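You operate a simulated robot arm through the tools that you are given. There is no shell and no other tool. Be economical: measure what you need, move in short steps, check, and stop when the job is done.

Carry out the task below with a simulated two-armed robot. There is one attempt and no reset: what you move stays moved.

Task
Swap the rack's white module for the black one and check the rack.
Fine: switch the rack off first and on again after; the old module goes on the mat, the new one in its slot. Set down upright: what you pick out.

The check looks at the end state, three seconds after you hand in, the way a careful person would. Anything else that was tipped, shoved, dropped, spilled or broken makes it a failure.

Robot
Two 7-joint arms with two-finger parallel grippers on one trunk, on a base that drives. Base frame: it is fixed to the floor where the robot stands at the start and does not move with it; the origin is under the middle of the robot, x ahead of it, y to its left, z up. Units: m, rad, N and s.
The left shoulder is at the start at [0.06, 0.147, 0.543], the right one opposite. With the tool pointing down near the work surface each hand reaches from about 0.3 to 0.76 m from the robot's upright axis, wherever it stands, measured 20 degrees to its own side. Places, roughly: bench lead clip [0.5, -0.9, 0.9]; black relay [-2.25, 0.75, 0.25]; blue card (6x10x4 cm) [0.7, -0.1, 0.9]; blue lead plug [-2, 0.5, 0.25]; blue sensor [0.5, -1.25, 0.75]; check button [0.5, 0, 0.9]; clamp knob [0.6, -0.2, 0.9]; green relay [-2.25, 0.75, 0.25]; left cover post [-2, 0.7, 0.4]; module rack [0.6, 0.1, 0.9]; orange card (6x10x4 cm) [0.7, -0.2, 0.9]; orange sensor [0.5, -1.25, 0.75]; rack switch [0.5, 0.2, 0.9]; right cover post [-2, 0.7, 0.4]; slot A [0.6, 0.3, 0.9]; slot B [0.6, 0.2, 0.9]. Payload 3.43 kg a hand.
The tool frame of a hand sits at the grasp point between the pads (the TCP): z along the fingers, y along the line on which they close. The tips reach 0.03 m beyond it. The gripper opens to 0.094 m. The fingers are 0.028 m wide and 0.01 m thick; the gripper's body (0.05 by 0.096 m) begins 0.055 m behind the TCP.
Orientation is that of the tool frame in the base frame, as [roll, pitch, yaw] about the fixed x, y, z axes, in that order (R = Rz(yaw) Ry(pitch) Rx(roll)). With the fingers straight down and closing along the base's y, the tool's x points along the base's -x, its y along +y and its z along -z.

Tools
- The arms move only by the tool apply_moves. It takes "left_increments", "right_increments" or both (then of equal length, played together; a hand with none holds still); each is a list of rows, each an object of numbers (a shift or turn left out is 0, a gripper value left out holds the last): "dx", "dy", "dz": the shift along the base's x, y, z in m; "wx", "wy", "wz": the turn, a rotation vector about the base's x, y, z in rad; "claw": the gripper command, from -1 (shut) to 1 (fully open), values between in proportion. In form: [{"dx": .., "dy": .., "dz": .., "wx": .., "wy": .., "wz": .., "claw": ..}, ...]. A call has 1 to 12 rows; each row shifts and turns the commanded pose from where the row before left it. Rows are played at 5 a second. More than 0.05 m and 0.15 rad between two rows, or a gripper value outside its range, and nothing of the call is played. A pose out of reach is approached as far as the arm can. The call stops where the force on the tool passes 40 N (or 10 N more than at its start, if that is more) or the arm is blocked; 0.2 s more then pass. The fingers move at their own pace (about 0.072 m/s each) and stop on an object; they squeeze with about 40 N. The grip force told is the motor's: it shows also when the fingers shut on nothing. Time passes only in rows, and 0.2 s behind the last, so rows that do not move let the fingers close. The reply holds the time, the measured pose of the TCP, the force on the tool along the base axes, the opening and the grip force, in the units named above and with some noise, with the torque about the TCP (base axes, N m) and any sound that the robot's microphone picked up.
- Cameras (640 x 400 px; columns grow to the right, rows downward): "scene" is now at [0.0601, 0.0084, 1.1812]; the picture's right is [0.10, -1.00, 0.00], its down [-0.53, -0.05, -0.85] and it looks along [0.85, 0.08, -0.53] (base axes); focal length 214 px, centre (320, 200). "left" rides on the left gripper at [0.076, -0.014, -0.102] in its tool frame; the picture's right is [0.18, 0.98, 0.00], its down [-0.75, 0.14, -0.64] and it looks along [-0.63, 0.12, 0.77] (tool axes); focal length 243 px, centre (320, 200). "right" rides on the right gripper at [0.076, 0.014, -0.103] in its tool frame; the picture's right is [-0.18, 0.98, 0.00], its down [-0.75, -0.14, -0.64] and it looks along [-0.63, -0.12, 0.77] (tool axes); focal length 243 px, centre (320, 200). There is no depth. A picture from a camera that has moved, and an enlarged one, comes with that camera's place and axes in the base frame and with its lens.
- capture(camera): a new picture of that camera. It takes no simulated time.
- slide_trunk(by): slides the trunk up (or, below 0, down) by that many m; the arms and the scene camera ride with it, the base frame stays. It gives what a move gives, with no picture.
- steer(legs): drives the robot by 1 to 6 legs, each [ahead, left, turn to the left] in m, m and rad, along the robot's own axes; the way and the turn of a leg run together, so that a leg with both is an arc; at most 1.5 m and 3.142 rad a leg. The arms and the cameras ride along, it lands a little off, and it stops where it bumps. It gives what a move gives.
- aim_head(pan, tilt): turns the head with the scene camera to pan (to the left, within 1.501 rad either way) and tilt (down, from -0.506 to 1.204), counted from straight ahead of the robot. It gives what a move gives.
- close_up(camera, box): a new picture of the part [left, top, right, bottom] of that camera's present view, enlarged. It takes no simulated time.
- job_done(): hands the job in; it is judged then, once.

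Go step by step. Nothing tells you exact positions but the pictures and the camera data: compare them with the known pose of the tool, close in by small moves and look again before you grip or let go. The budget is 120 turns and 108 pictures, counting those below and the enlarged ones. Unless the task says otherwise, let go and move clear before handing in, and close with one line.

The tools are called after "Emit:" as name(argument=value, ...) on one line, values as JSON. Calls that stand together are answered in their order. apply_moves: Moves the arms, as the interface text tells. Its arguments: {"type":"object","properties":{"left_increments":{"type":"array","items":{"type":"object","properties":{"dx":{"type":"number"},"dy":{"type":"number"},"dz":{"type":"number"},"wx":{"type":"number"},"wy":{"type":"number"},"wz":{"type":"number"},"claw":{"type":"number"}}}},"right_increments":{"type":"array","items":{"type":"object","properties":{"dx":{"type":"number"},"dy":{"type":"number"},"dz":{"type":"number"},"wx":{"type":"number"},"wy":{"type":"number"},"wz":{"type":"number"},"claw":{"type":"number"}}}}},"required":[]} The other tools are called the same way: slide_trunk (by) slides the trunk up or down; steer (legs) drives the base; aim_head (pan, tilt) turns the head that bears the scene camera; capture (camera) takes a picture; close_up (camera, box) takes an enlarged picture of a part of a camera's view; job_done () hands the job in.

At the start:

```text
time: 0.0
left_position: [0.3102, 0.221, 1.0003]
left_orientation: [3.141, 0.002, -3.141]
left_wrist_force: [-0.2, 0.5, -0.1]
left_torque: [0.01, 0.01, 0.0]
left_finger_gap: 0.0937
left_finger_force: 0.0
right_position: [0.3008, -0.0773, 0.9989]
right_orientation: [3.14, 0.002, -3.141]
right_wrist_force: [0.7, 0.6, -0.7]
right_torque: [0.04, 0.0, -0.02]
right_finger_gap: 0.0941
right_finger_force: 0.1
trunk travel left (down, up): [-0.25, 0.0]
robot x, y, heading: [-0.0052, 0.0016, -0.004]
head pan, tilt: [0.096, 0.557]
```

scene: 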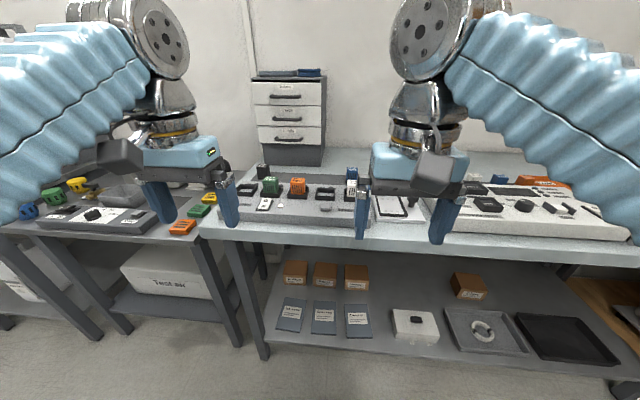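
right: 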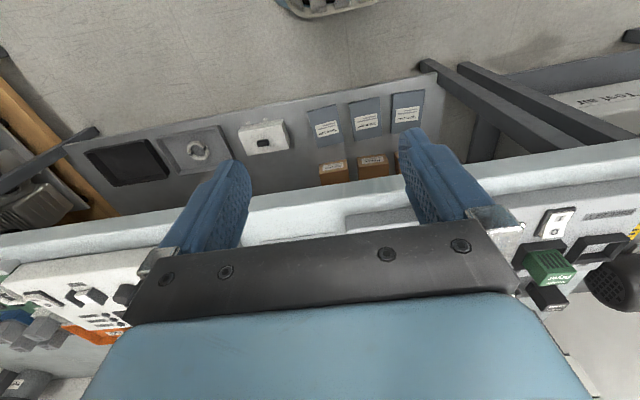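
left: 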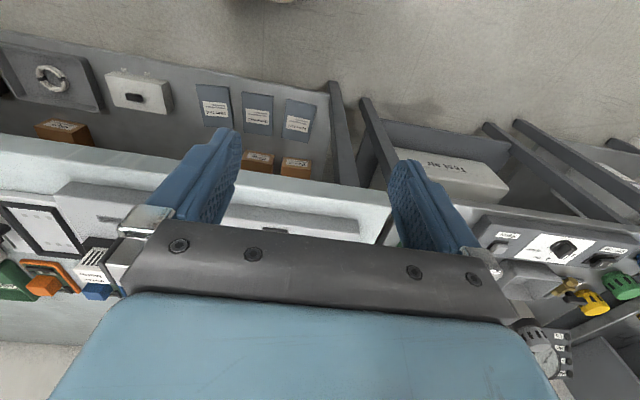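

The rack seems to be in the middle of the bench, between and behind the grippers. I'll enlarge the rack area first to read the labels.

Emit:
close_up(camera="scene", box=[200, 140, 440, 260])

Emit:
close_up(camera="scene", box=[400, 150, 640, 260])

Emit:
close_up(camera="scene", box=[0, 150, 240, 300])

```text
2.67 times, centred on (320, 200) of scene
camera zoom: at [0.0601, 0.0084, 1.1812], right [0.1, -1.0, 0.0], down [-0.53, -0.05, -0.85], along [0.85, 0.08, -0.53], focal length 572 px, centre (320, 200)
```

zoom: 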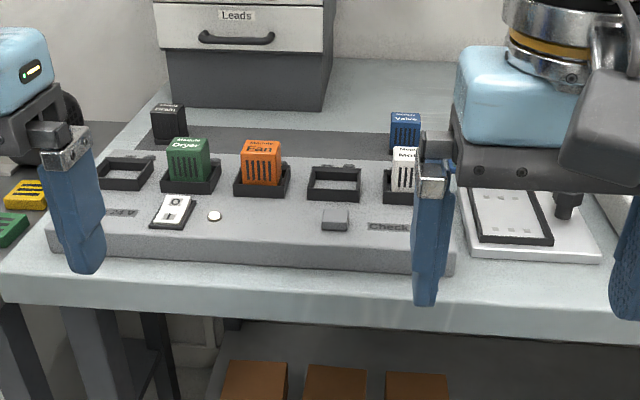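

```text
2.67 times, centred on (520, 205) of scene
camera zoom: at [0.0601, 0.0084, 1.1812], right [0.1, -1.0, 0.0], down [-0.53, -0.05, -0.85], along [0.85, 0.08, -0.53], focal length 572 px, centre (-213, 187)
```

zoom: 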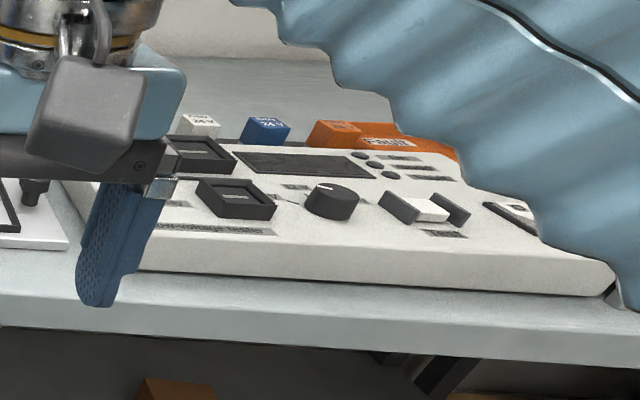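

```text
2.67 times, centred on (120, 225) of scene
camera zoom: at [0.0601, 0.0084, 1.1812], right [0.1, -1.0, 0.0], down [-0.53, -0.05, -0.85], along [0.85, 0.08, -0.53], focal length 572 px, centre (853, 133)
```

zoom: 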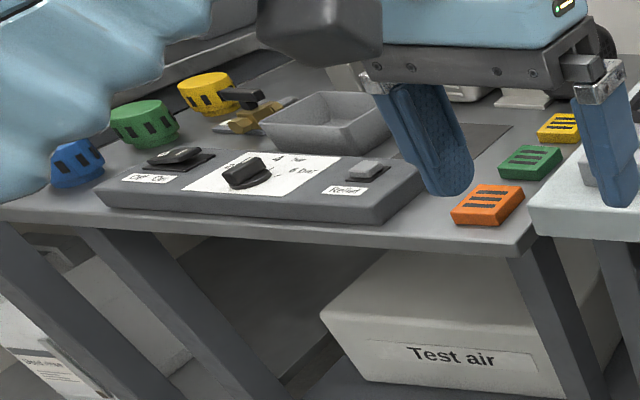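

The rack has an empty slot, green, orange, an empty slot and white, from left to right. The black module stands behind it on a dark mat strip. I'll move the hands aside for a clear view.

Emit:
apply_moves(left_increments=[{"dy": 0.05, "dz": 0.03}, {"dy": 0.05, "dz": 0.03}, {"dy": 0.05}, {"dy": 0.05}], right_increments=[{"dy": -0.05, "dz": 0.03}, {"dy": -0.05, "dz": 0.03}, {"dy": -0.05}, {"dy": -0.05}])

Emit:
capture(camera="scene")

Emit:
close_up(camera="scene", box=[210, 150, 370, 250])

Emit:
close_up(camera="scene", box=[300, 130, 460, 230])

```text
refused: row 1 steps farther than a row can; nothing moved
```

```text
101 pictures are left
camera scene: at [0.0601, 0.0084, 1.1812], right [0.1, -1.0, 0.0], down [-0.53, -0.05, -0.85], along [0.85, 0.08, -0.53], focal length 214 px, centre (320, 200)
```

scene: 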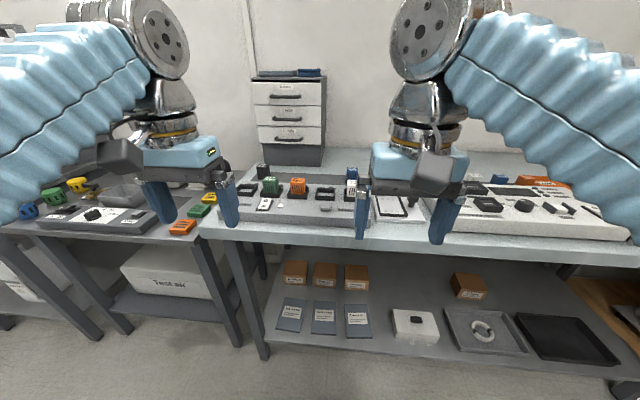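

```text
4.00 times, centred on (290, 200) of scene
camera zoom: at [0.0601, 0.0084, 1.1812], right [0.1, -1.0, 0.0], down [-0.53, -0.05, -0.85], along [0.85, 0.08, -0.53], focal length 858 px, centre (440, 200)
```

zoom: 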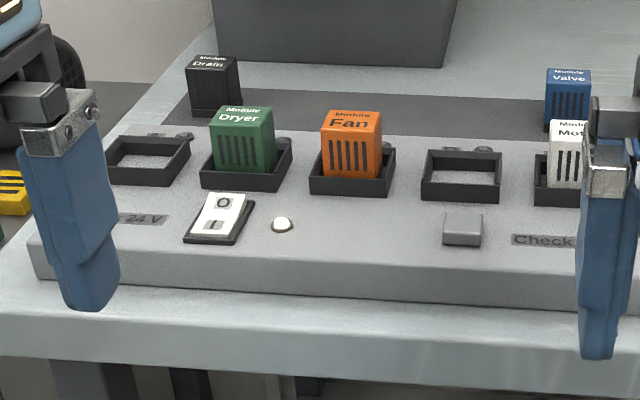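

```text
4.00 times, centred on (380, 180) of scene
camera zoom: at [0.0601, 0.0084, 1.1812], right [0.1, -1.0, 0.0], down [-0.53, -0.05, -0.85], along [0.85, 0.08, -0.53], focal length 858 px, centre (80, 280)
```

zoom: 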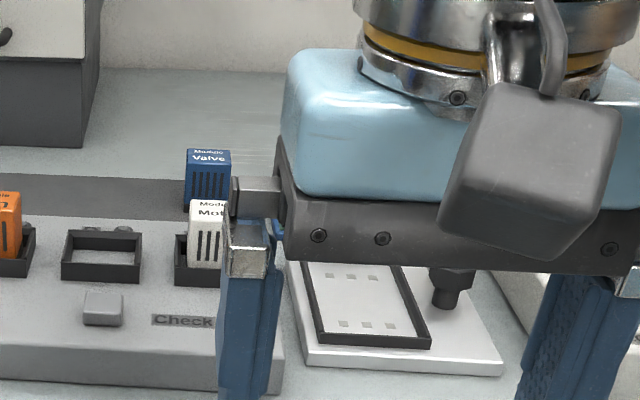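

The hands hide part of the rack, and the last move was refused for too large a step. I'll move them aside with smaller steps.

Emit:
apply_moves(left_increments=[{"dz": 0.04}, {"dy": 0.05}, {"dy": 0.05}, {"dy": 0.05}], right_increments=[{"dz": 0.04}, {"dy": -0.05}, {"dy": -0.05}, {"dy": -0.05}])

Emit:
close_up(camera="scene", box=[200, 140, 328, 220])

Emit:
close_up(camera="scene", box=[272, 140, 400, 220])

Emit:
close_up(camera="scene", box=[200, 130, 440, 280])

```text
time: 1.0
left_position: [0.3089, 0.3729, 1.0012]
left_orientation: [3.14, 0.003, -3.14]
left_wrist_force: [0.1, -0.8, -0.7]
left_torque: [0.03, -0.03, 0.0]
left_finger_gap: 0.0938
left_finger_force: 0.0
left hand out of reach, approached as far as the arm can: row 1
right_position: [0.3023, -0.2264, 0.9989]
right_orientation: [3.141, 0.001, -3.14]
right_wrist_force: [0.6, 0.0, 0.1]
right_torque: [0.04, -0.01, 0.01]
right_finger_gap: 0.0944
right_finger_force: 0.0
right hand out of reach, approached as far as the arm can: row 1
trunk travel left (down, up): [-0.25, 0.0]
robot x, y, heading: [0.0044, -0.0001, -0.001]
head pan, tilt: [0.096, 0.557]
```

```text
5.00 times, centred on (264, 180) of scene
camera zoom: at [0.0604, 0.0081, 1.1812], right [0.1, -1.0, 0.0], down [-0.53, -0.05, -0.85], along [0.85, 0.08, -0.53], focal length 1072 px, centre (600, 300)
```

zoom: 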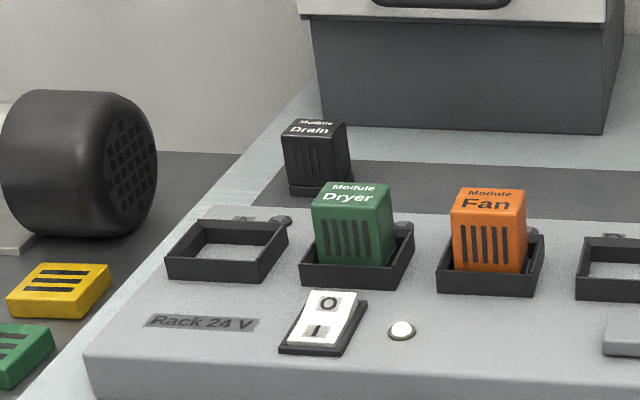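

```text
5.00 times, centred on (336, 180) of scene
camera zoom: at [0.0604, 0.0081, 1.1812], right [0.1, -1.0, 0.0], down [-0.53, -0.05, -0.85], along [0.85, 0.08, -0.53], focal length 1072 px, centre (240, 300)
```

zoom: 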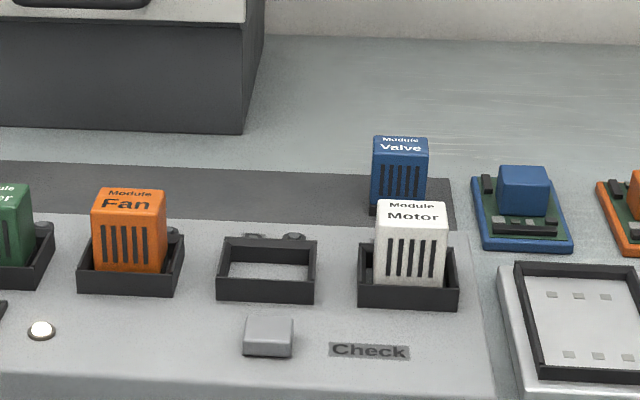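

```text
2.67 times, centred on (320, 205) of scene
camera zoom: at [0.0604, 0.0081, 1.1812], right [0.1, -1.0, 0.0], down [-0.53, -0.05, -0.85], along [0.85, 0.08, -0.53], focal length 572 px, centre (320, 187)
```

zoom: 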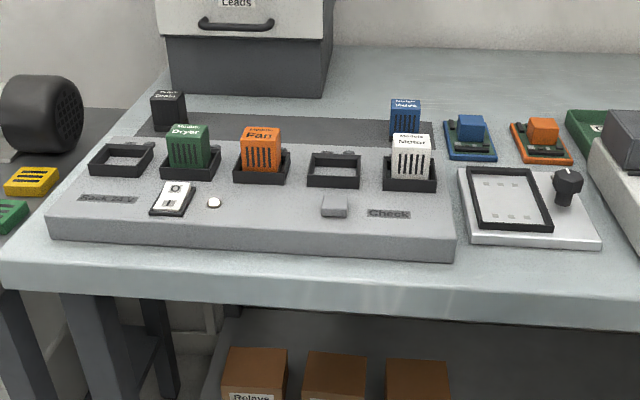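

I now know which parts are which: Motor is white (right slot), Drain is black (left end of the mat strip) and Valve is blue. To triangulate, I'll take the same views with the trunk a little lower. First I'll check that the hands have clearance.

Emit:
capture(camera="scene")

Emit:
capture(camera="left")

Emit:
capture(camera="right")

```text
95 pictures are left
camera scene: at [0.0604, 0.0081, 1.1812], right [0.1, -1.0, 0.0], down [-0.53, -0.05, -0.85], along [0.85, 0.08, -0.53], focal length 214 px, centre (320, 200)
```

scene: 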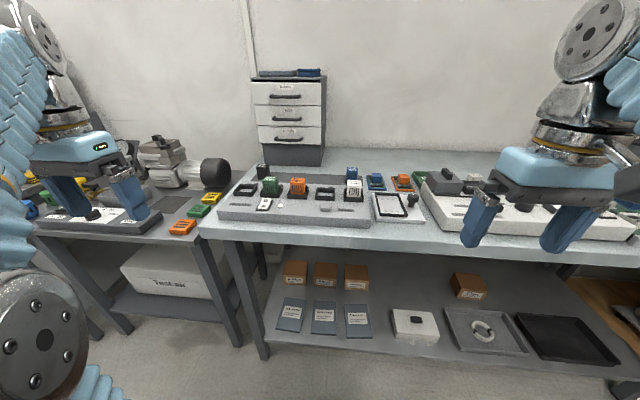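

```text
94 pictures are left
camera left: at [0.2338, 0.3596, 1.1042], right [-0.18, 0.98, 0.0], down [0.75, 0.14, 0.64], along [0.63, 0.12, -0.76], focal length 243 px, centre (320, 200)
```

left: 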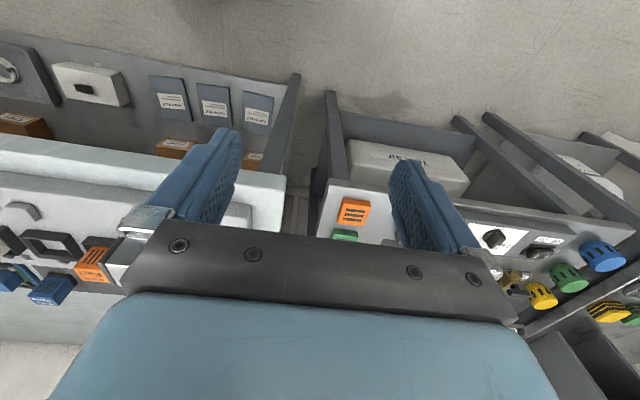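

```text
93 pictures are left
camera right: at [0.2245, -0.2128, 1.1018], right [0.18, 0.98, 0.0], down [0.75, -0.14, 0.64], along [0.63, -0.12, -0.77], focal length 243 px, centre (320, 200)
```

right: 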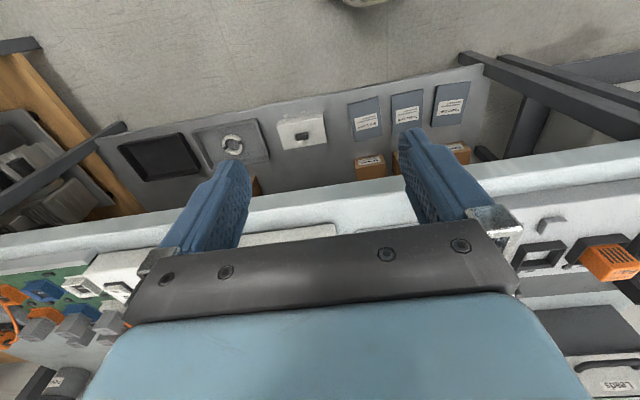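

The wrist and scene rays agree well: the check button comes out at about (0.498, 0.036, 0.887). I'll take enlarged wrist views to triangulate the modules too.

Emit:
close_up(camera="left", box=[0, 180, 144, 320])

Emit:
close_up(camera="right", box=[500, 180, 640, 320])

```text
2.86 times, centred on (72, 250) of left
camera zoom: at [0.2338, 0.3596, 1.1042], right [-0.18, 0.98, 0.0], down [0.75, 0.14, 0.64], along [0.63, 0.12, -0.76], focal length 693 px, centre (1029, 57)
```

zoom: 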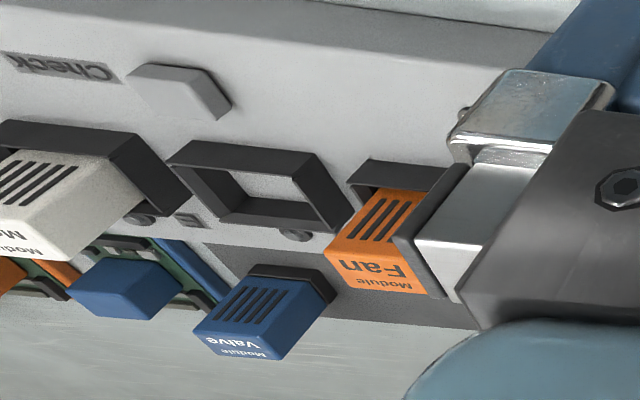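

```text
2.86 times, centred on (570, 250) of right
camera zoom: at [0.2245, -0.2128, 1.1018], right [0.18, 0.98, 0.0], down [0.75, -0.14, 0.64], along [0.63, -0.12, -0.77], focal length 693 px, centre (-394, 57)
```

zoom: 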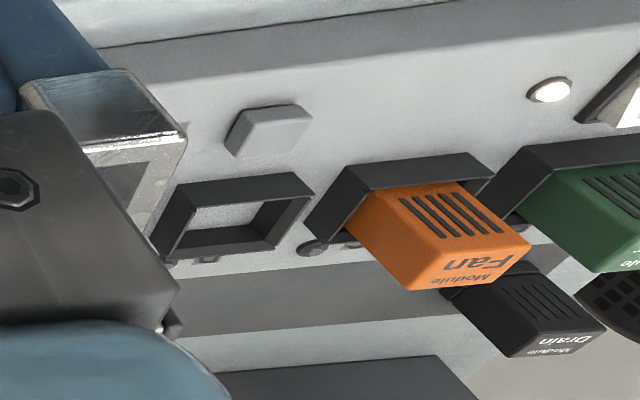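

I now have positions. White's top is at about (0.567, -0.033, 0.925), black's top at (0.710, 0.262, 0.899) and the switch near (0.505, 0.193, 0.88). I'll enlarge the switch, the lamp and the key features.

Emit:
close_up(camera="scene", box=[248, 185, 296, 215])

Emit:
close_up(camera="scene", box=[320, 160, 384, 200])

Emit:
close_up(camera="scene", box=[230, 155, 294, 195])

```text
13.33 times, centred on (272, 200) of scene
camera zoom: at [0.0604, 0.0081, 1.1812], right [0.1, -1.0, 0.0], down [-0.53, -0.05, -0.85], along [0.85, 0.08, -0.53], focal length 2860 px, centre (960, 200)
```

zoom: 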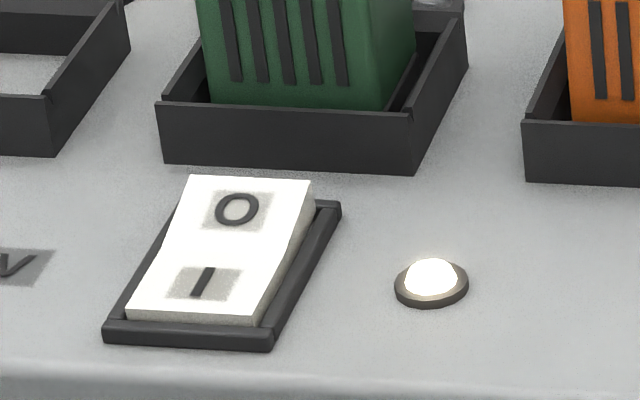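

```text
10.00 times, centred on (352, 180) of scene
camera zoom: at [0.0604, 0.0081, 1.1812], right [0.1, -1.0, 0.0], down [-0.53, -0.05, -0.85], along [0.85, 0.08, -0.53], focal length 2145 px, centre (0, 400)
```

zoom: 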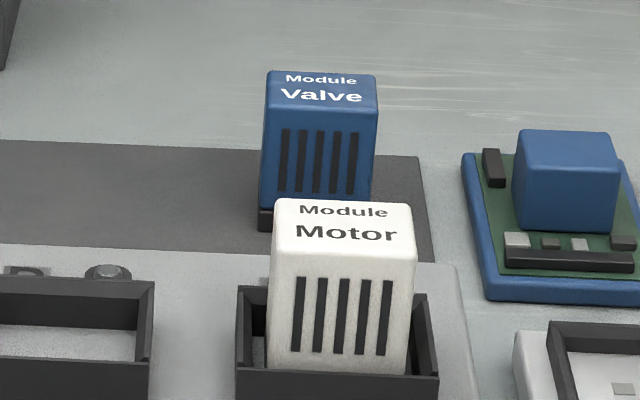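

```text
10.00 times, centred on (262, 175) of scene
camera zoom: at [0.0604, 0.0081, 1.1812], right [0.1, -1.0, 0.0], down [-0.53, -0.05, -0.85], along [0.85, 0.08, -0.53], focal length 2145 px, centre (900, 450)
```

zoom: 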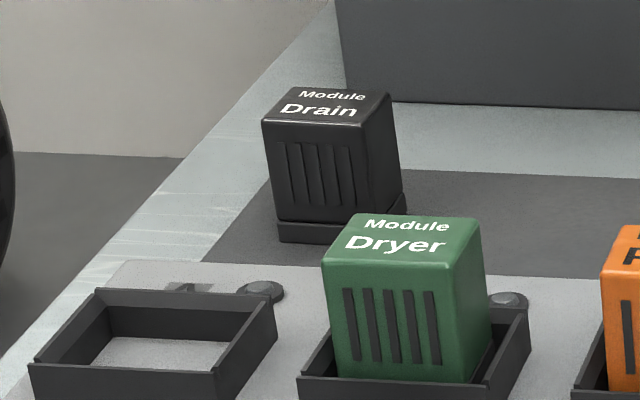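

The switch is ON (I end down, lamp lit), so I'll press the "0" far end later. Black is right at the reach limit, so I'll drive a little closer first.

Emit:
steer(legs=[[0.07, 0, 0]])

Emit:
capture(camera="scene")

```text
time: 2.0
left_position: [0.3778, 0.373, 1.0016]
left_orientation: [3.142, 0.002, 3.14]
left_wrist_force: [-0.4, 0.3, 0.2]
left_torque: [0.0, -0.04, 0.03]
left_finger_gap: 0.094
left_finger_force: 0.1
right_position: [0.3693, -0.2271, 0.9992]
right_orientation: [3.141, 0.001, 3.14]
right_wrist_force: [-0.5, 0.1, -0.3]
right_torque: [-0.02, 0.0, -0.02]
right_finger_gap: 0.094
right_finger_force: 0.1
trunk travel left (down, up): [-0.25, 0.0]
robot x, y, heading: [0.0675, 0.0018, -0.007]
head pan, tilt: [0.096, 0.557]
```

```text
87 pictures are left
camera scene: at [0.1292, 0.0083, 1.1812], right [0.09, -1.0, 0.0], down [-0.53, -0.05, -0.85], along [0.85, 0.08, -0.53], focal length 214 px, centre (320, 200)
```

scene: 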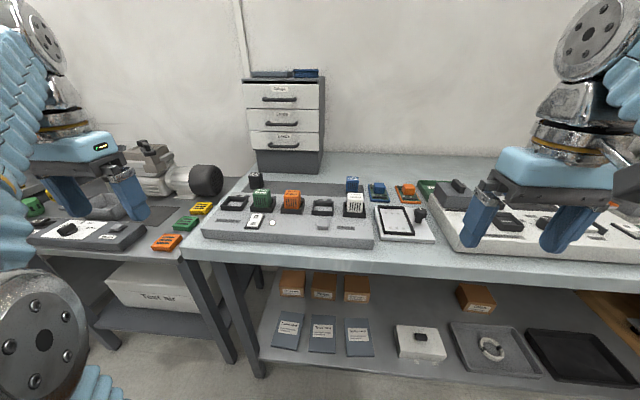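

The drive was clean. Next I'll bring the left hand over the switch's "0" end, turned 90° and shut so its tip is thin along x.

Emit:
apply_moves(left_increments=[{"dx": 0.0119, "dy": -0.0167, "wz": -0.1428, "claw": -1}, {"dx": 0.0119, "dy": -0.0167, "wz": -0.1428}, {"dx": 0.0119, "dy": -0.0167, "wz": -0.1428}, {"dx": 0.0119, "dy": -0.0167, "wz": -0.1428}, {"dx": 0.0119, "dy": -0.0167, "wz": -0.1428}, {"dx": 0.0119, "dy": -0.0167, "wz": -0.1428}, {"dx": 0.0119, "dy": -0.0167, "wz": -0.1428}, {"dx": 0.0119, "dy": -0.0167, "wz": -0.1428}, {"dx": 0.0119, "dy": -0.0167, "wz": -0.1428}, {"dx": 0.0119, "dy": -0.0167, "wz": -0.1428}, {"dx": 0.0119, "dy": -0.0167, "wz": -0.1428}])

Emit:
capture(camera="left")

Emit:
close_up(camera="scene", box=[180, 140, 340, 240])

```text
time: 4.4
left_position: [0.4779, 0.2384, 1.0066]
left_orientation: [3.114, 0.096, 1.844]
left_wrist_force: [-0.5, 0.0, -1.1]
left_torque: [-0.03, 0.01, 0.02]
left_finger_gap: 0.0001
left_finger_force: 32.8
left hand out of reach, approached as far as the arm can: row 5, 6, 9, 10, 11
right_position: [0.3697, -0.227, 0.9995]
right_orientation: [-3.141, 0.003, 3.139]
right_wrist_force: [0.7, -0.5, -0.1]
right_torque: [-0.01, -0.01, -0.01]
right_finger_gap: 0.0939
right_finger_force: 0.0
trunk travel left (down, up): [-0.25, 0.0]
robot x, y, heading: [0.0681, 0.0007, -0.001]
head pan, tilt: [0.096, 0.557]
```

```text
86 pictures are left
camera left: at [0.4385, 0.3183, 1.1004], right [0.9, 0.44, 0.01], down [0.3, -0.63, 0.71], along [0.32, -0.64, -0.7], focal length 243 px, centre (320, 200)
```

left: 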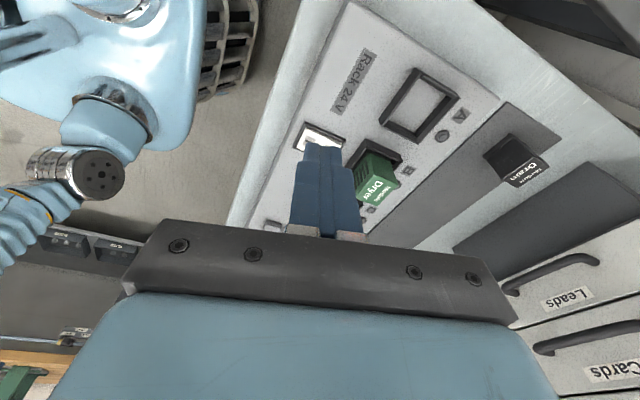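

```text
4.00 times, centred on (260, 190) of scene
camera zoom: at [0.1293, 0.0092, 1.1812], right [0.09, -1.0, 0.0], down [-0.53, -0.05, -0.85], along [0.85, 0.08, -0.53], focal length 858 px, centre (560, 240)
```

zoom: 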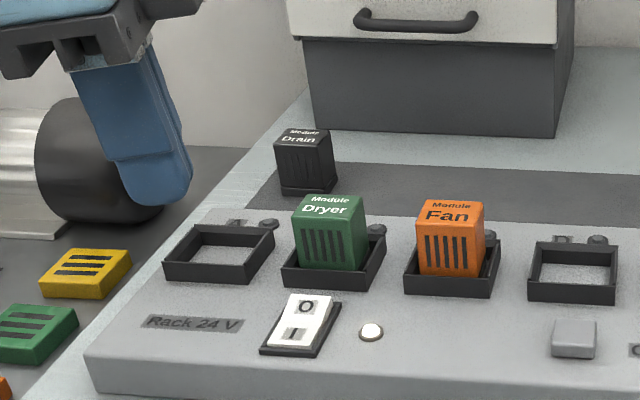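

The pose is only partly reached, probably because z=1.0 is near the top of its range. I'll lower it a bit.

Emit:
apply_moves(left_increments=[{"dz": -0.02}, {"dz": -0.02}, {}])

```text
time: 5.2
left_position: [0.4751, 0.238, 0.966]
left_orientation: [3.114, 0.094, 1.843]
left_wrist_force: [0.1, 0.1, 0.4]
left_torque: [0.0, -0.01, -0.04]
left_finger_gap: 0.0001
left_finger_force: 32.9
right_position: [0.3708, -0.2263, 0.9984]
right_orientation: [3.14, 0.0, 3.141]
right_wrist_force: [-0.1, 0.1, -0.4]
right_torque: [0.02, 0.0, 0.01]
right_finger_gap: 0.0942
right_finger_force: 0.1
trunk travel left (down, up): [-0.25, 0.0]
robot x, y, heading: [0.0694, 0.0005, 0.0]
head pan, tilt: [0.096, 0.557]
```

The command restarts from the reached pose. I'll straighten the tilt and move over the "0" end.

Emit:
apply_moves(left_increments=[{"dx": 0.008, "dy": -0.0125, "wx": 0.02, "wy": 0.013}, {"dx": 0.008, "dy": -0.0125, "wx": 0.02, "wy": 0.013}, {"dx": 0.008, "dy": -0.0125, "wx": 0.02, "wy": 0.013}, {"dx": 0.008, "dy": -0.0125, "wx": 0.02, "wy": 0.013}, {}])

Emit:
capture(camera="left")

Emit:
close_up(camera="scene", box=[200, 160, 328, 240])

```text
time: 6.4
left_position: [0.5089, 0.1873, 0.9654]
left_orientation: [-3.14, 0.003, 1.846]
left_wrist_force: [0.5, 0.3, -0.3]
left_torque: [0.05, 0.02, -0.01]
left_finger_gap: 0.0
left_finger_force: 33.3
right_position: [0.3705, -0.227, 0.9985]
right_orientation: [3.14, 0.001, 3.141]
right_wrist_force: [-0.1, 0.4, -0.4]
right_torque: [0.01, 0.01, 0.03]
right_finger_gap: 0.0938
right_finger_force: 0.1
trunk travel left (down, up): [-0.25, 0.0]
robot x, y, heading: [0.0662, 0.0021, -0.002]
head pan, tilt: [0.096, 0.557]
```

```text
84 pictures are left
camera left: at [0.475, 0.2586, 1.0671], right [0.9, 0.44, 0.0], down [0.34, -0.69, 0.64], along [0.28, -0.58, -0.77], focal length 243 px, centre (320, 200)
```

left: 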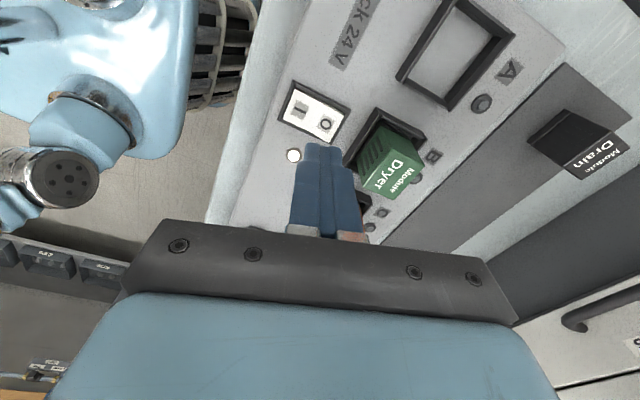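

```text
5.00 times, centred on (264, 200) of scene
camera zoom: at [0.1296, 0.0082, 1.1812], right [0.09, -1.0, 0.0], down [-0.53, -0.05, -0.85], along [0.85, 0.08, -0.53], focal length 1072 px, centre (600, 200)
```

zoom: 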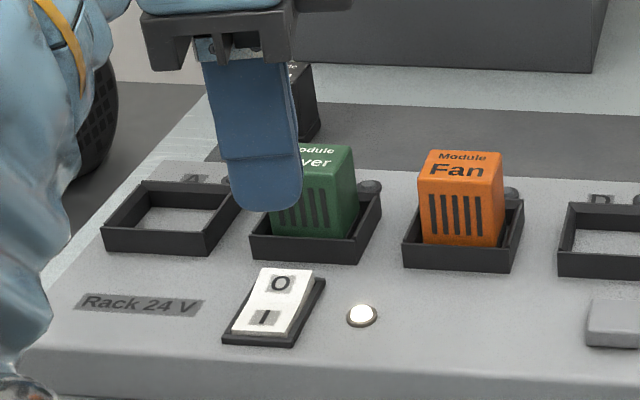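

The "0" end is at about (0.512, 0.193, 0.89). I'll shift slightly and descend in small steps, watching force and sound.

Emit:
apply_moves(left_increments=[{"dx": 0.008, "dy": 0.006, "dz": -0.01}, {"dz": -0.015}, {"dz": -0.008}, {"dz": -0.005}, {"dz": -0.005}, {"dz": -0.003}])

Emit:
close_up(camera="scene", box=[200, 160, 328, 240])

```text
time: 7.8
left_position: [0.5162, 0.1938, 0.919]
left_orientation: [3.141, 0.004, 1.844]
left_wrist_force: [1.0, -0.2, 1.6]
left_torque: [0.03, 0.0, 0.03]
left_finger_gap: 0.0
left_finger_force: 33.0
right_position: [0.37, -0.2279, 0.9991]
right_orientation: [3.138, 0.002, 3.14]
right_wrist_force: [0.1, 0.5, 0.4]
right_torque: [0.01, -0.01, 0.03]
right_finger_gap: 0.0943
right_finger_force: 0.1
trunk travel left (down, up): [-0.25, 0.0]
robot x, y, heading: [0.0684, -0.0002, -0.003]
head pan, tilt: [0.096, 0.557]
```

```text
5.00 times, centred on (264, 200) of scene
camera zoom: at [0.1295, 0.0082, 1.1813], right [0.09, -1.0, 0.0], down [-0.53, -0.05, -0.85], along [0.85, 0.08, -0.53], focal length 1072 px, centre (600, 200)
```

zoom: 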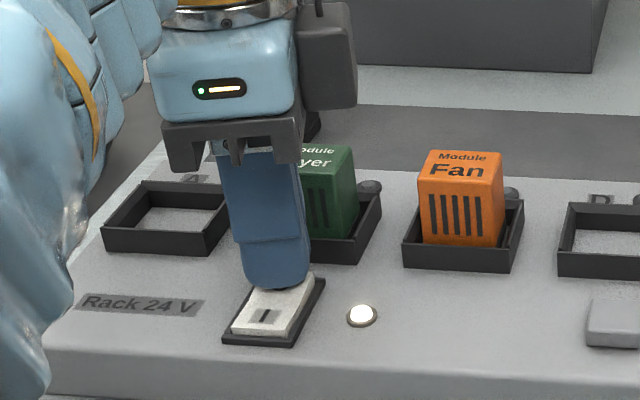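

The tip is touching the "0" end (1.6 N). I'll press a bit further.

Emit:
apply_moves(left_increments=[{"dz": -0.003}, {"dz": -0.003}, {"dz": -0.002}])

Emit:
close_up(camera="scene", box=[200, 160, 328, 240])

```text
time: 8.4
left_position: [0.5152, 0.1934, 0.9181]
left_orientation: [3.129, 0.005, 1.843]
left_wrist_force: [-1.9, -0.1, 21.6]
left_torque: [0.22, 0.32, 0.05]
left_finger_gap: 0.0
left_finger_force: 33.2
right_position: [0.3684, -0.2275, 0.9993]
right_orientation: [3.141, 0.004, -3.141]
right_wrist_force: [0.1, 0.6, -0.2]
right_torque: [0.01, -0.01, -0.01]
right_finger_gap: 0.0941
right_finger_force: 0.0
trunk travel left (down, up): [-0.25, 0.0]
robot x, y, heading: [0.0685, 0.0007, -0.004]
head pan, tilt: [0.096, 0.557]
stopped in row 3 (left hand): the force on the tool passed its limit at 47 N (the readings are from after the stop); the commanded pose is now the measured one
```

```text
5.00 times, centred on (264, 200) of scene
camera zoom: at [0.1282, 0.0077, 1.1814], right [0.09, -1.0, 0.0], down [-0.52, -0.05, -0.85], along [0.85, 0.08, -0.53], focal length 1072 px, centre (600, 200)
```

zoom: 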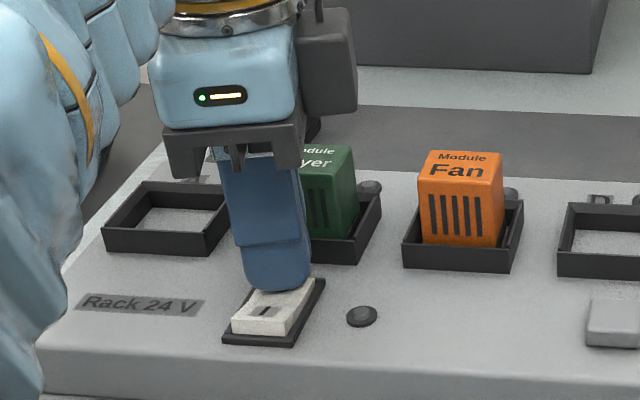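

The lamp is out, so the rack is off. Next the left hand goes up and aside, turned back, while the right hand moves over the white module with a narrower opening.

Emit:
apply_moves(left_increments=[{"dz": 0.03}, {"dz": 0.025}, {"dy": 0.014, "wz": 0.1441}, {"dy": 0.014, "wz": 0.1441}, {"dy": 0.014, "wz": 0.1441}, {"dy": 0.014, "wz": 0.1441}, {"dy": 0.014, "wz": 0.1441}, {"dy": 0.014, "wz": 0.1441}, {"dy": 0.014, "wz": 0.1441}, {"dy": 0.014, "wz": 0.1441}, {"dy": 0.014, "wz": 0.1441}], right_increments=[{"dz": -0.01, "claw": 0.28}, {}, {}, {"dx": 0.025, "dy": 0.0244}, {"dx": 0.025, "dy": 0.0244}, {"dx": 0.025, "dy": 0.0244}, {"dx": 0.025, "dy": 0.0244}, {"dx": 0.025, "dy": 0.0244}, {"dx": 0.025, "dy": 0.0244}, {"dx": 0.025, "dy": 0.0244}, {"dx": 0.025, "dy": 0.0244}])

Emit:
capture(camera="right")

Emit:
capture(camera="scene")

```text
time: 10.8
left_position: [0.5159, 0.3184, 0.9701]
left_orientation: [3.135, 0.005, -3.142]
left_wrist_force: [-0.1, -0.3, -1.0]
left_torque: [0.03, -0.02, 0.01]
left_finger_gap: 0.0003
left_finger_force: 33.3
right_position: [0.4867, -0.1123, 0.9896]
right_orientation: [3.14, 0.006, 3.141]
right_wrist_force: [-0.5, 0.1, 0.2]
right_torque: [0.0, -0.01, 0.02]
right_finger_gap: 0.0603
right_finger_force: 0.0
right hand out of reach, approached as far as the arm can: row 8, 9, 10, 11
trunk travel left (down, up): [-0.25, 0.0]
robot x, y, heading: [0.0717, -0.0023, 0.0]
head pan, tilt: [0.096, 0.557]
```

```text
80 pictures are left
camera right: at [0.4093, -0.0978, 1.0928], right [0.19, 0.98, 0.0], down [0.75, -0.14, 0.65], along [0.64, -0.12, -0.76], focal length 243 px, centre (320, 200)
```

right: 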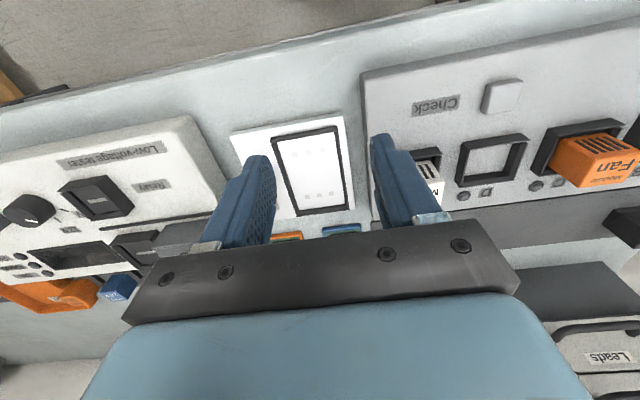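

```text
79 pictures are left
camera scene: at [0.1295, 0.0082, 1.1812], right [0.09, -1.0, 0.0], down [-0.53, -0.05, -0.85], along [0.85, 0.08, -0.53], focal length 214 px, centre (320, 200)
```

scene: 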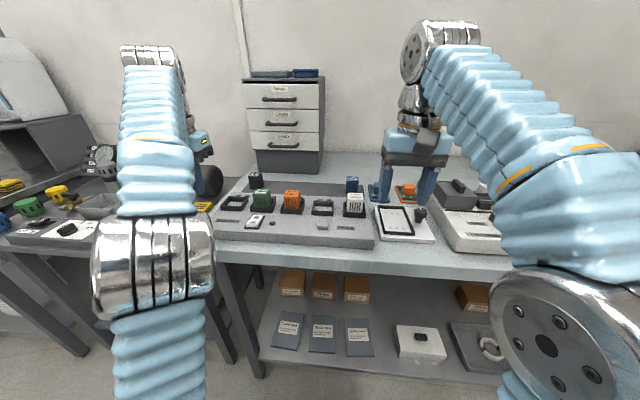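

The right hand stopped short because of the height limit at that reach. I'll lower it to about 0.965 and go on over the white module.

Emit:
apply_moves(right_increments=[{"dz": -0.012}, {"dz": -0.012}, {"dx": 0.02, "dy": 0.02}, {"dx": 0.02, "dy": 0.02}, {"dx": 0.02, "dy": 0.02}, {"dx": 0.02, "dy": 0.019}, {}])

Emit:
capture(camera="right")

Emit:
close_up(camera="scene", box=[300, 150, 428, 230])

```text
time: 12.4
left_position: [0.5166, 0.3182, 0.9716]
left_orientation: [3.134, 0.003, -3.142]
left_wrist_force: [0.0, 0.5, -0.5]
left_torque: [-0.02, -0.03, 0.02]
left_finger_gap: 0.0
left_finger_force: 33.1
right_position: [0.5461, -0.0521, 0.9585]
right_orientation: [3.14, 0.005, 3.14]
right_wrist_force: [-0.5, 0.3, 0.2]
right_torque: [0.01, 0.03, 0.0]
right_finger_gap: 0.0604
right_finger_force: 0.0
right hand out of reach, approached as far as the arm can: row 5, 6
trunk travel left (down, up): [-0.25, 0.0]
robot x, y, heading: [0.0687, 0.0006, -0.004]
head pan, tilt: [0.096, 0.557]
```

```text
78 pictures are left
camera right: at [0.4701, -0.0368, 1.0602], right [0.19, 0.98, 0.0], down [0.75, -0.14, 0.65], along [0.63, -0.12, -0.76], focal length 243 px, centre (320, 200)
```

right: 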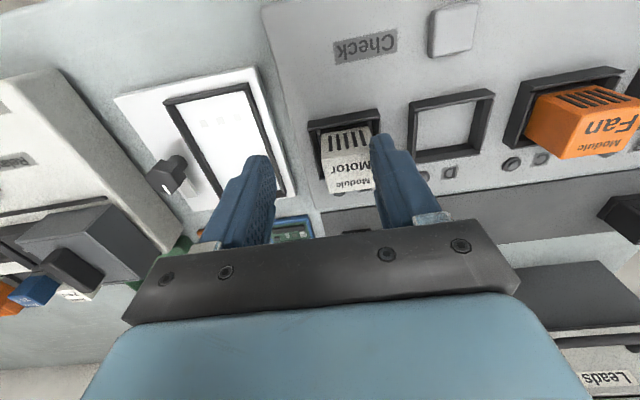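

```text
5.00 times, centred on (364, 190) of scene
camera zoom: at [0.1299, 0.0085, 1.1812], right [0.09, -1.0, 0.0], down [-0.53, -0.05, -0.85], along [0.85, 0.08, -0.53], focal length 1072 px, centre (100, 250)
```

zoom: 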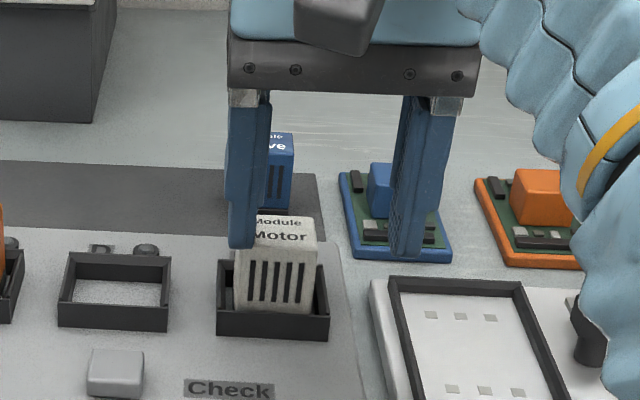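

The arm's length limits it here, so the robot should stand closer. I'll pull the hands back and look down to see how much room there is to the bench.

Emit:
apply_moves(right_increments=[{"dz": 0.005, "dx": -0.02, "dy": -0.02}, {"dz": 0.01, "dx": -0.03, "dy": -0.02}, {"dz": 0.01, "dx": -0.03}, {"dz": 0.005, "dx": -0.03}], left_increments=[{"dx": -0.03}, {"dx": -0.03}, {"dx": -0.03, "claw": 0.28}, {"dx": -0.03}])

Emit:
aim_head(pan=0.0, tilt=1.2)

Emit:
capture(camera="scene")

```text
time: 13.4
left_position: [0.3954, 0.3196, 0.9683]
left_orientation: [3.134, 0.004, -3.141]
left_wrist_force: [0.2, 0.8, 1.1]
left_torque: [0.01, 0.04, 0.0]
left_finger_gap: 0.0601
left_finger_force: 0.0
right_position: [0.4348, -0.0941, 0.9896]
right_orientation: [3.141, 0.003, 3.14]
right_wrist_force: [0.7, -0.7, -0.1]
right_torque: [-0.05, 0.04, 0.0]
right_finger_gap: 0.0602
right_finger_force: 0.1
trunk travel left (down, up): [-0.25, 0.0]
robot x, y, heading: [0.0704, 0.0007, -0.007]
head pan, tilt: [0.096, 0.557]
```

```text
time: 14.5
left_position: [0.3957, 0.3201, 0.9693]
left_orientation: [3.134, 0.003, -3.14]
left_wrist_force: [0.5, -0.1, 0.0]
left_torque: [-0.02, 0.0, 0.0]
left_finger_gap: 0.0602
left_finger_force: 0.0
right_position: [0.4346, -0.0938, 0.989]
right_orientation: [3.139, 0.002, 3.138]
right_wrist_force: [0.1, -0.1, 0.2]
right_torque: [-0.01, -0.02, 0.03]
right_finger_gap: 0.0603
right_finger_force: 0.0
trunk travel left (down, up): [-0.25, 0.0]
robot x, y, heading: [0.0693, -0.0019, 0.0]
head pan, tilt: [0.0, 1.201]
```

```text
76 pictures are left
camera scene: at [0.0963, -0.0003, 1.1327], right [0.0, -1.0, 0.0], down [-0.93, 0.0, -0.36], along [0.36, 0.0, -0.93], focal length 214 px, centre (320, 200)
```

scene: 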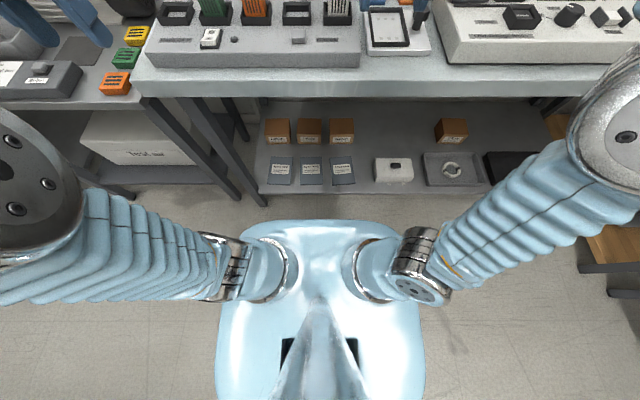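

There's about 0.13 m between the torso and the bench front, and nothing lies ahead at floor level. I'll drive another 0.11 m ahead with the hands high.

Emit:
steer(legs=[[0.11, 0, 0]])

Emit:
capture(camera="scene")

```text
time: 15.7
left_position: [0.5083, 0.3192, 0.9698]
left_orientation: [3.134, 0.005, 3.139]
left_wrist_force: [-0.6, -0.4, 0.0]
left_torque: [-0.02, -0.02, -0.01]
left_finger_gap: 0.0601
left_finger_force: 0.0
right_position: [0.5463, -0.0949, 0.989]
right_orientation: [3.141, 0.002, 3.138]
right_wrist_force: [0.5, 0.0, -0.2]
right_torque: [-0.03, -0.01, 0.03]
right_finger_gap: 0.0601
right_finger_force: 0.0
trunk travel left (down, up): [-0.25, 0.0]
robot x, y, heading: [0.1829, -0.0025, -0.004]
head pan, tilt: [0.0, 1.201]
```

```text
75 pictures are left
camera scene: at [0.2077, -0.0005, 1.1327], right [0.0, -1.0, 0.0], down [-0.93, 0.0, -0.36], along [0.36, 0.0, -0.93], focal length 214 px, centre (320, 200)
```

scene: 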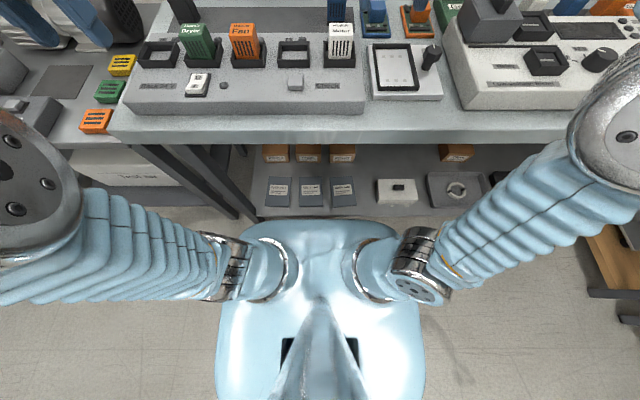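

That was clean. I'll aim the head at the rack again and bring the right hand over white.

Emit:
aim_head(pan=0.1, tilt=0.7)

Emit:
apply_moves(right_increments=[{"dx": 0.007, "dy": 0.02}, {"dx": 0.007, "dy": 0.02}, {"dx": 0.007, "dy": 0.02, "dz": -0.01}, {"dz": -0.01}])

Emit:
capture(camera="right")

Emit:
close_up(camera="scene", box=[290, 100, 450, 200])

```text
time: 16.6
left_position: [0.5074, 0.32, 0.9698]
left_orientation: [3.134, 0.005, 3.141]
left_wrist_force: [0.1, -0.4, -0.2]
left_torque: [0.0, 0.02, -0.03]
left_finger_gap: 0.0604
left_finger_force: 0.1
right_position: [0.5461, -0.0957, 0.9897]
right_orientation: [3.139, 0.001, 3.138]
right_wrist_force: [0.0, -0.8, 0.1]
right_torque: [0.0, 0.02, 0.01]
right_finger_gap: 0.0602
right_finger_force: 0.1
trunk travel left (down, up): [-0.25, 0.0]
robot x, y, heading: [0.1798, -0.001, -0.007]
head pan, tilt: [0.099, 0.7]
```

```text
time: 17.6
left_position: [0.5083, 0.3194, 0.9691]
left_orientation: [3.137, 0.003, 3.139]
left_wrist_force: [0.5, 0.3, -0.5]
left_torque: [-0.01, 0.02, -0.01]
left_finger_gap: 0.0606
left_finger_force: 0.1
right_position: [0.5658, -0.0325, 0.9691]
right_orientation: [3.141, 0.002, 3.138]
right_wrist_force: [0.4, 0.2, 0.8]
right_torque: [-0.03, 0.01, -0.01]
right_finger_gap: 0.0604
right_finger_force: 0.0
trunk travel left (down, up): [-0.25, 0.0]
robot x, y, heading: [0.1835, -0.0024, -0.006]
head pan, tilt: [0.099, 0.7]
```

```text
74 pictures are left
camera right: at [0.4895, -0.0181, 1.0718], right [0.19, 0.98, 0.0], down [0.75, -0.14, 0.64], along [0.63, -0.12, -0.77], focal length 243 px, centre (320, 200)
```

right: 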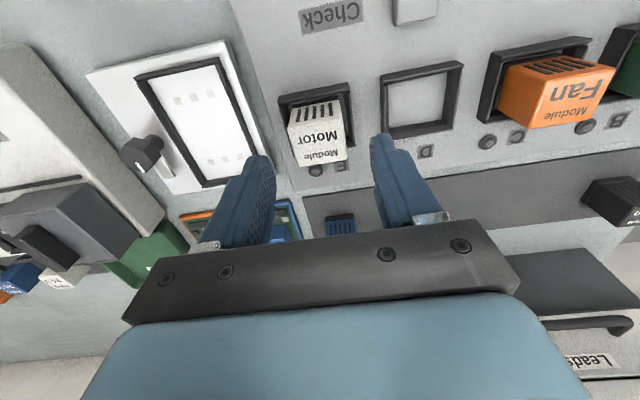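

```text
4.00 times, centred on (370, 150) of scene
camera zoom: at [0.2366, 0.008, 1.1687], right [0.1, -1.0, 0.0], down [-0.64, -0.06, -0.76], along [0.76, 0.07, -0.64], focal length 858 px, centre (120, 400)
```

zoom: 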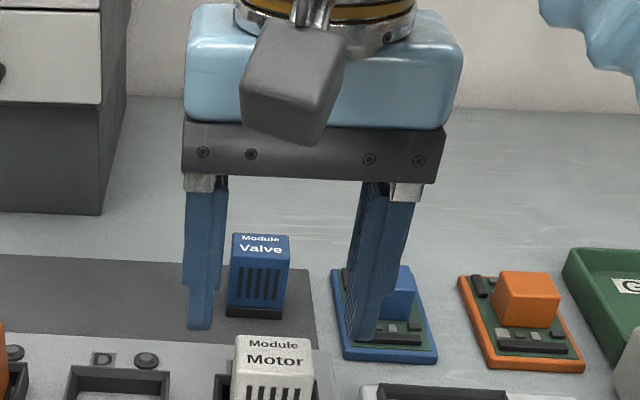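

White's top is centred between the fingers at (0.565, -0.032). I'll descend 36 mm and check before gripping.

Emit:
apply_moves(right_increments=[{"dz": -0.012}, {"dz": -0.012}, {"dz": -0.012}])

Emit:
capture(camera="right")

Emit:
close_up(camera="scene", box=[290, 140, 418, 220])

```text
time: 18.4
left_position: [0.5067, 0.32, 0.9694]
left_orientation: [3.134, 0.005, 3.14]
left_wrist_force: [0.0, 0.8, 0.0]
left_torque: [0.0, 0.01, -0.02]
left_finger_gap: 0.0605
left_finger_force: 0.2
right_position: [0.5651, -0.0335, 0.9312]
right_orientation: [-3.141, 0.001, 3.137]
right_wrist_force: [-0.8, 0.6, -0.2]
right_torque: [-0.02, 0.0, 0.01]
right_finger_gap: 0.0603
right_finger_force: 0.0
trunk travel left (down, up): [-0.25, 0.0]
robot x, y, heading: [0.1794, -0.0012, -0.002]
head pan, tilt: [0.099, 0.7]
```

```text
72 pictures are left
camera right: at [0.4886, -0.0185, 1.0345], right [0.19, 0.98, 0.0], down [0.75, -0.14, 0.64], along [0.63, -0.12, -0.77], focal length 243 px, centre (320, 200)
```

right: 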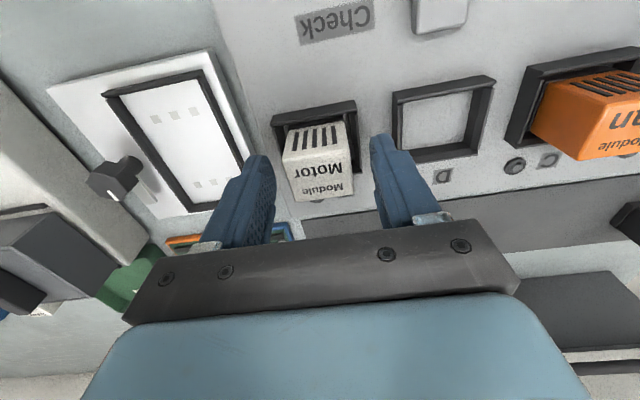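

```text
5.00 times, centred on (354, 180) of scene
camera zoom: at [0.2365, 0.0079, 1.1687], right [0.1, -1.0, 0.0], down [-0.64, -0.06, -0.76], along [0.76, 0.07, -0.64], focal length 1072 px, centre (150, 300)
```

zoom: 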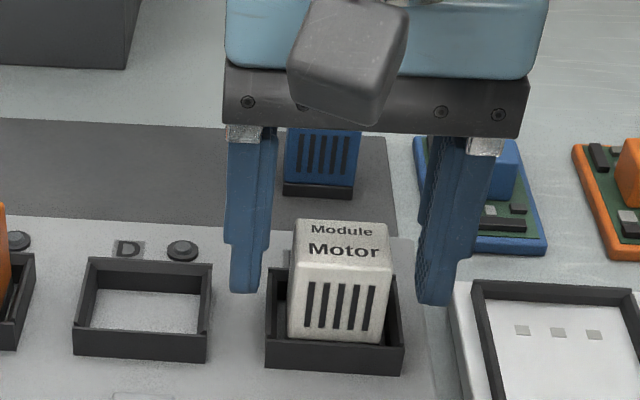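

The fingers straddle white with the tips above the collar. I'll grip.

Emit:
apply_moves(right_increments=[{"claw": -1}, {}, {}])

Emit:
close_up(camera="scene", box=[290, 140, 418, 220])

```text
time: 19.2
left_position: [0.5073, 0.3187, 0.9702]
left_orientation: [3.135, 0.003, 3.14]
left_wrist_force: [0.0, -0.3, -0.5]
left_torque: [0.01, 0.04, 0.01]
left_finger_gap: 0.0602
left_finger_force: 0.0
right_position: [0.5655, -0.0329, 0.9321]
right_orientation: [3.14, 0.002, 3.14]
right_wrist_force: [0.4, -1.3, 0.1]
right_torque: [-0.01, 0.02, -0.01]
right_finger_gap: 0.0351
right_finger_force: 40.3
trunk travel left (down, up): [-0.25, 0.0]
robot x, y, heading: [0.186, -0.0005, -0.001]
head pan, tilt: [0.099, 0.7]
```

```text
5.00 times, centred on (354, 180) of scene
camera zoom: at [0.2365, 0.0078, 1.1686], right [0.1, -1.0, 0.0], down [-0.64, -0.06, -0.76], along [0.76, 0.07, -0.64], focal length 1072 px, centre (150, 300)
```

zoom: 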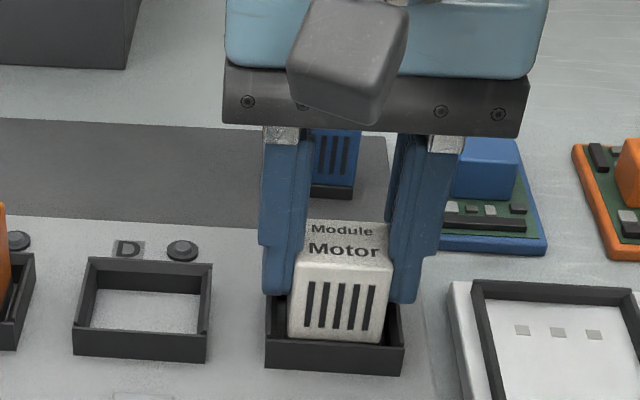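

White is gripped at a 35 mm gap. The seat pose to remember is (0.5655, -0.0329, 0.932). I'll lift.

Emit:
apply_moves(right_increments=[{"dz": 0.005}, {"dz": 0.01}, {"dz": 0.01}, {"dz": 0.01}])

Emit:
close_up(camera="scene", box=[290, 130, 418, 210])

```text
time: 20.2
left_position: [0.5077, 0.3179, 0.9696]
left_orientation: [3.136, 0.005, 3.14]
left_wrist_force: [0.0, 0.7, -0.5]
left_torque: [0.02, 0.03, 0.02]
left_finger_gap: 0.0601
left_finger_force: 0.0
right_position: [0.5656, -0.0352, 0.9678]
right_orientation: [3.14, 0.001, 3.139]
right_wrist_force: [0.4, 0.2, -1.5]
right_torque: [-0.01, 0.01, 0.01]
right_finger_gap: 0.0353
right_finger_force: 40.1
trunk travel left (down, up): [-0.25, 0.0]
robot x, y, heading: [0.1823, 0.0014, -0.001]
head pan, tilt: [0.099, 0.7]
```

```text
5.00 times, centred on (354, 170) of scene
camera zoom: at [0.2365, 0.0078, 1.1686], right [0.1, -1.0, 0.0], down [-0.64, -0.06, -0.76], along [0.76, 0.07, -0.64], focal length 1072 px, centre (150, 350)
```

zoom: 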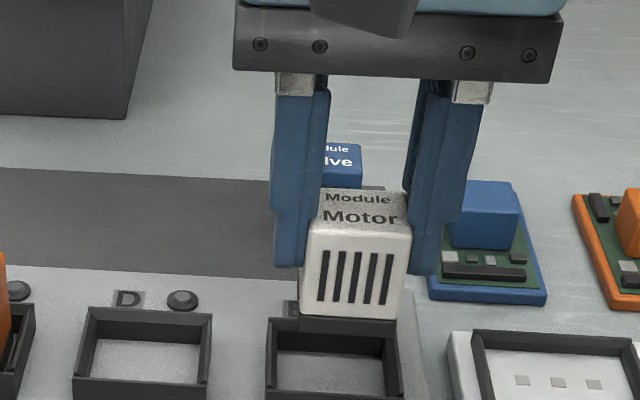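

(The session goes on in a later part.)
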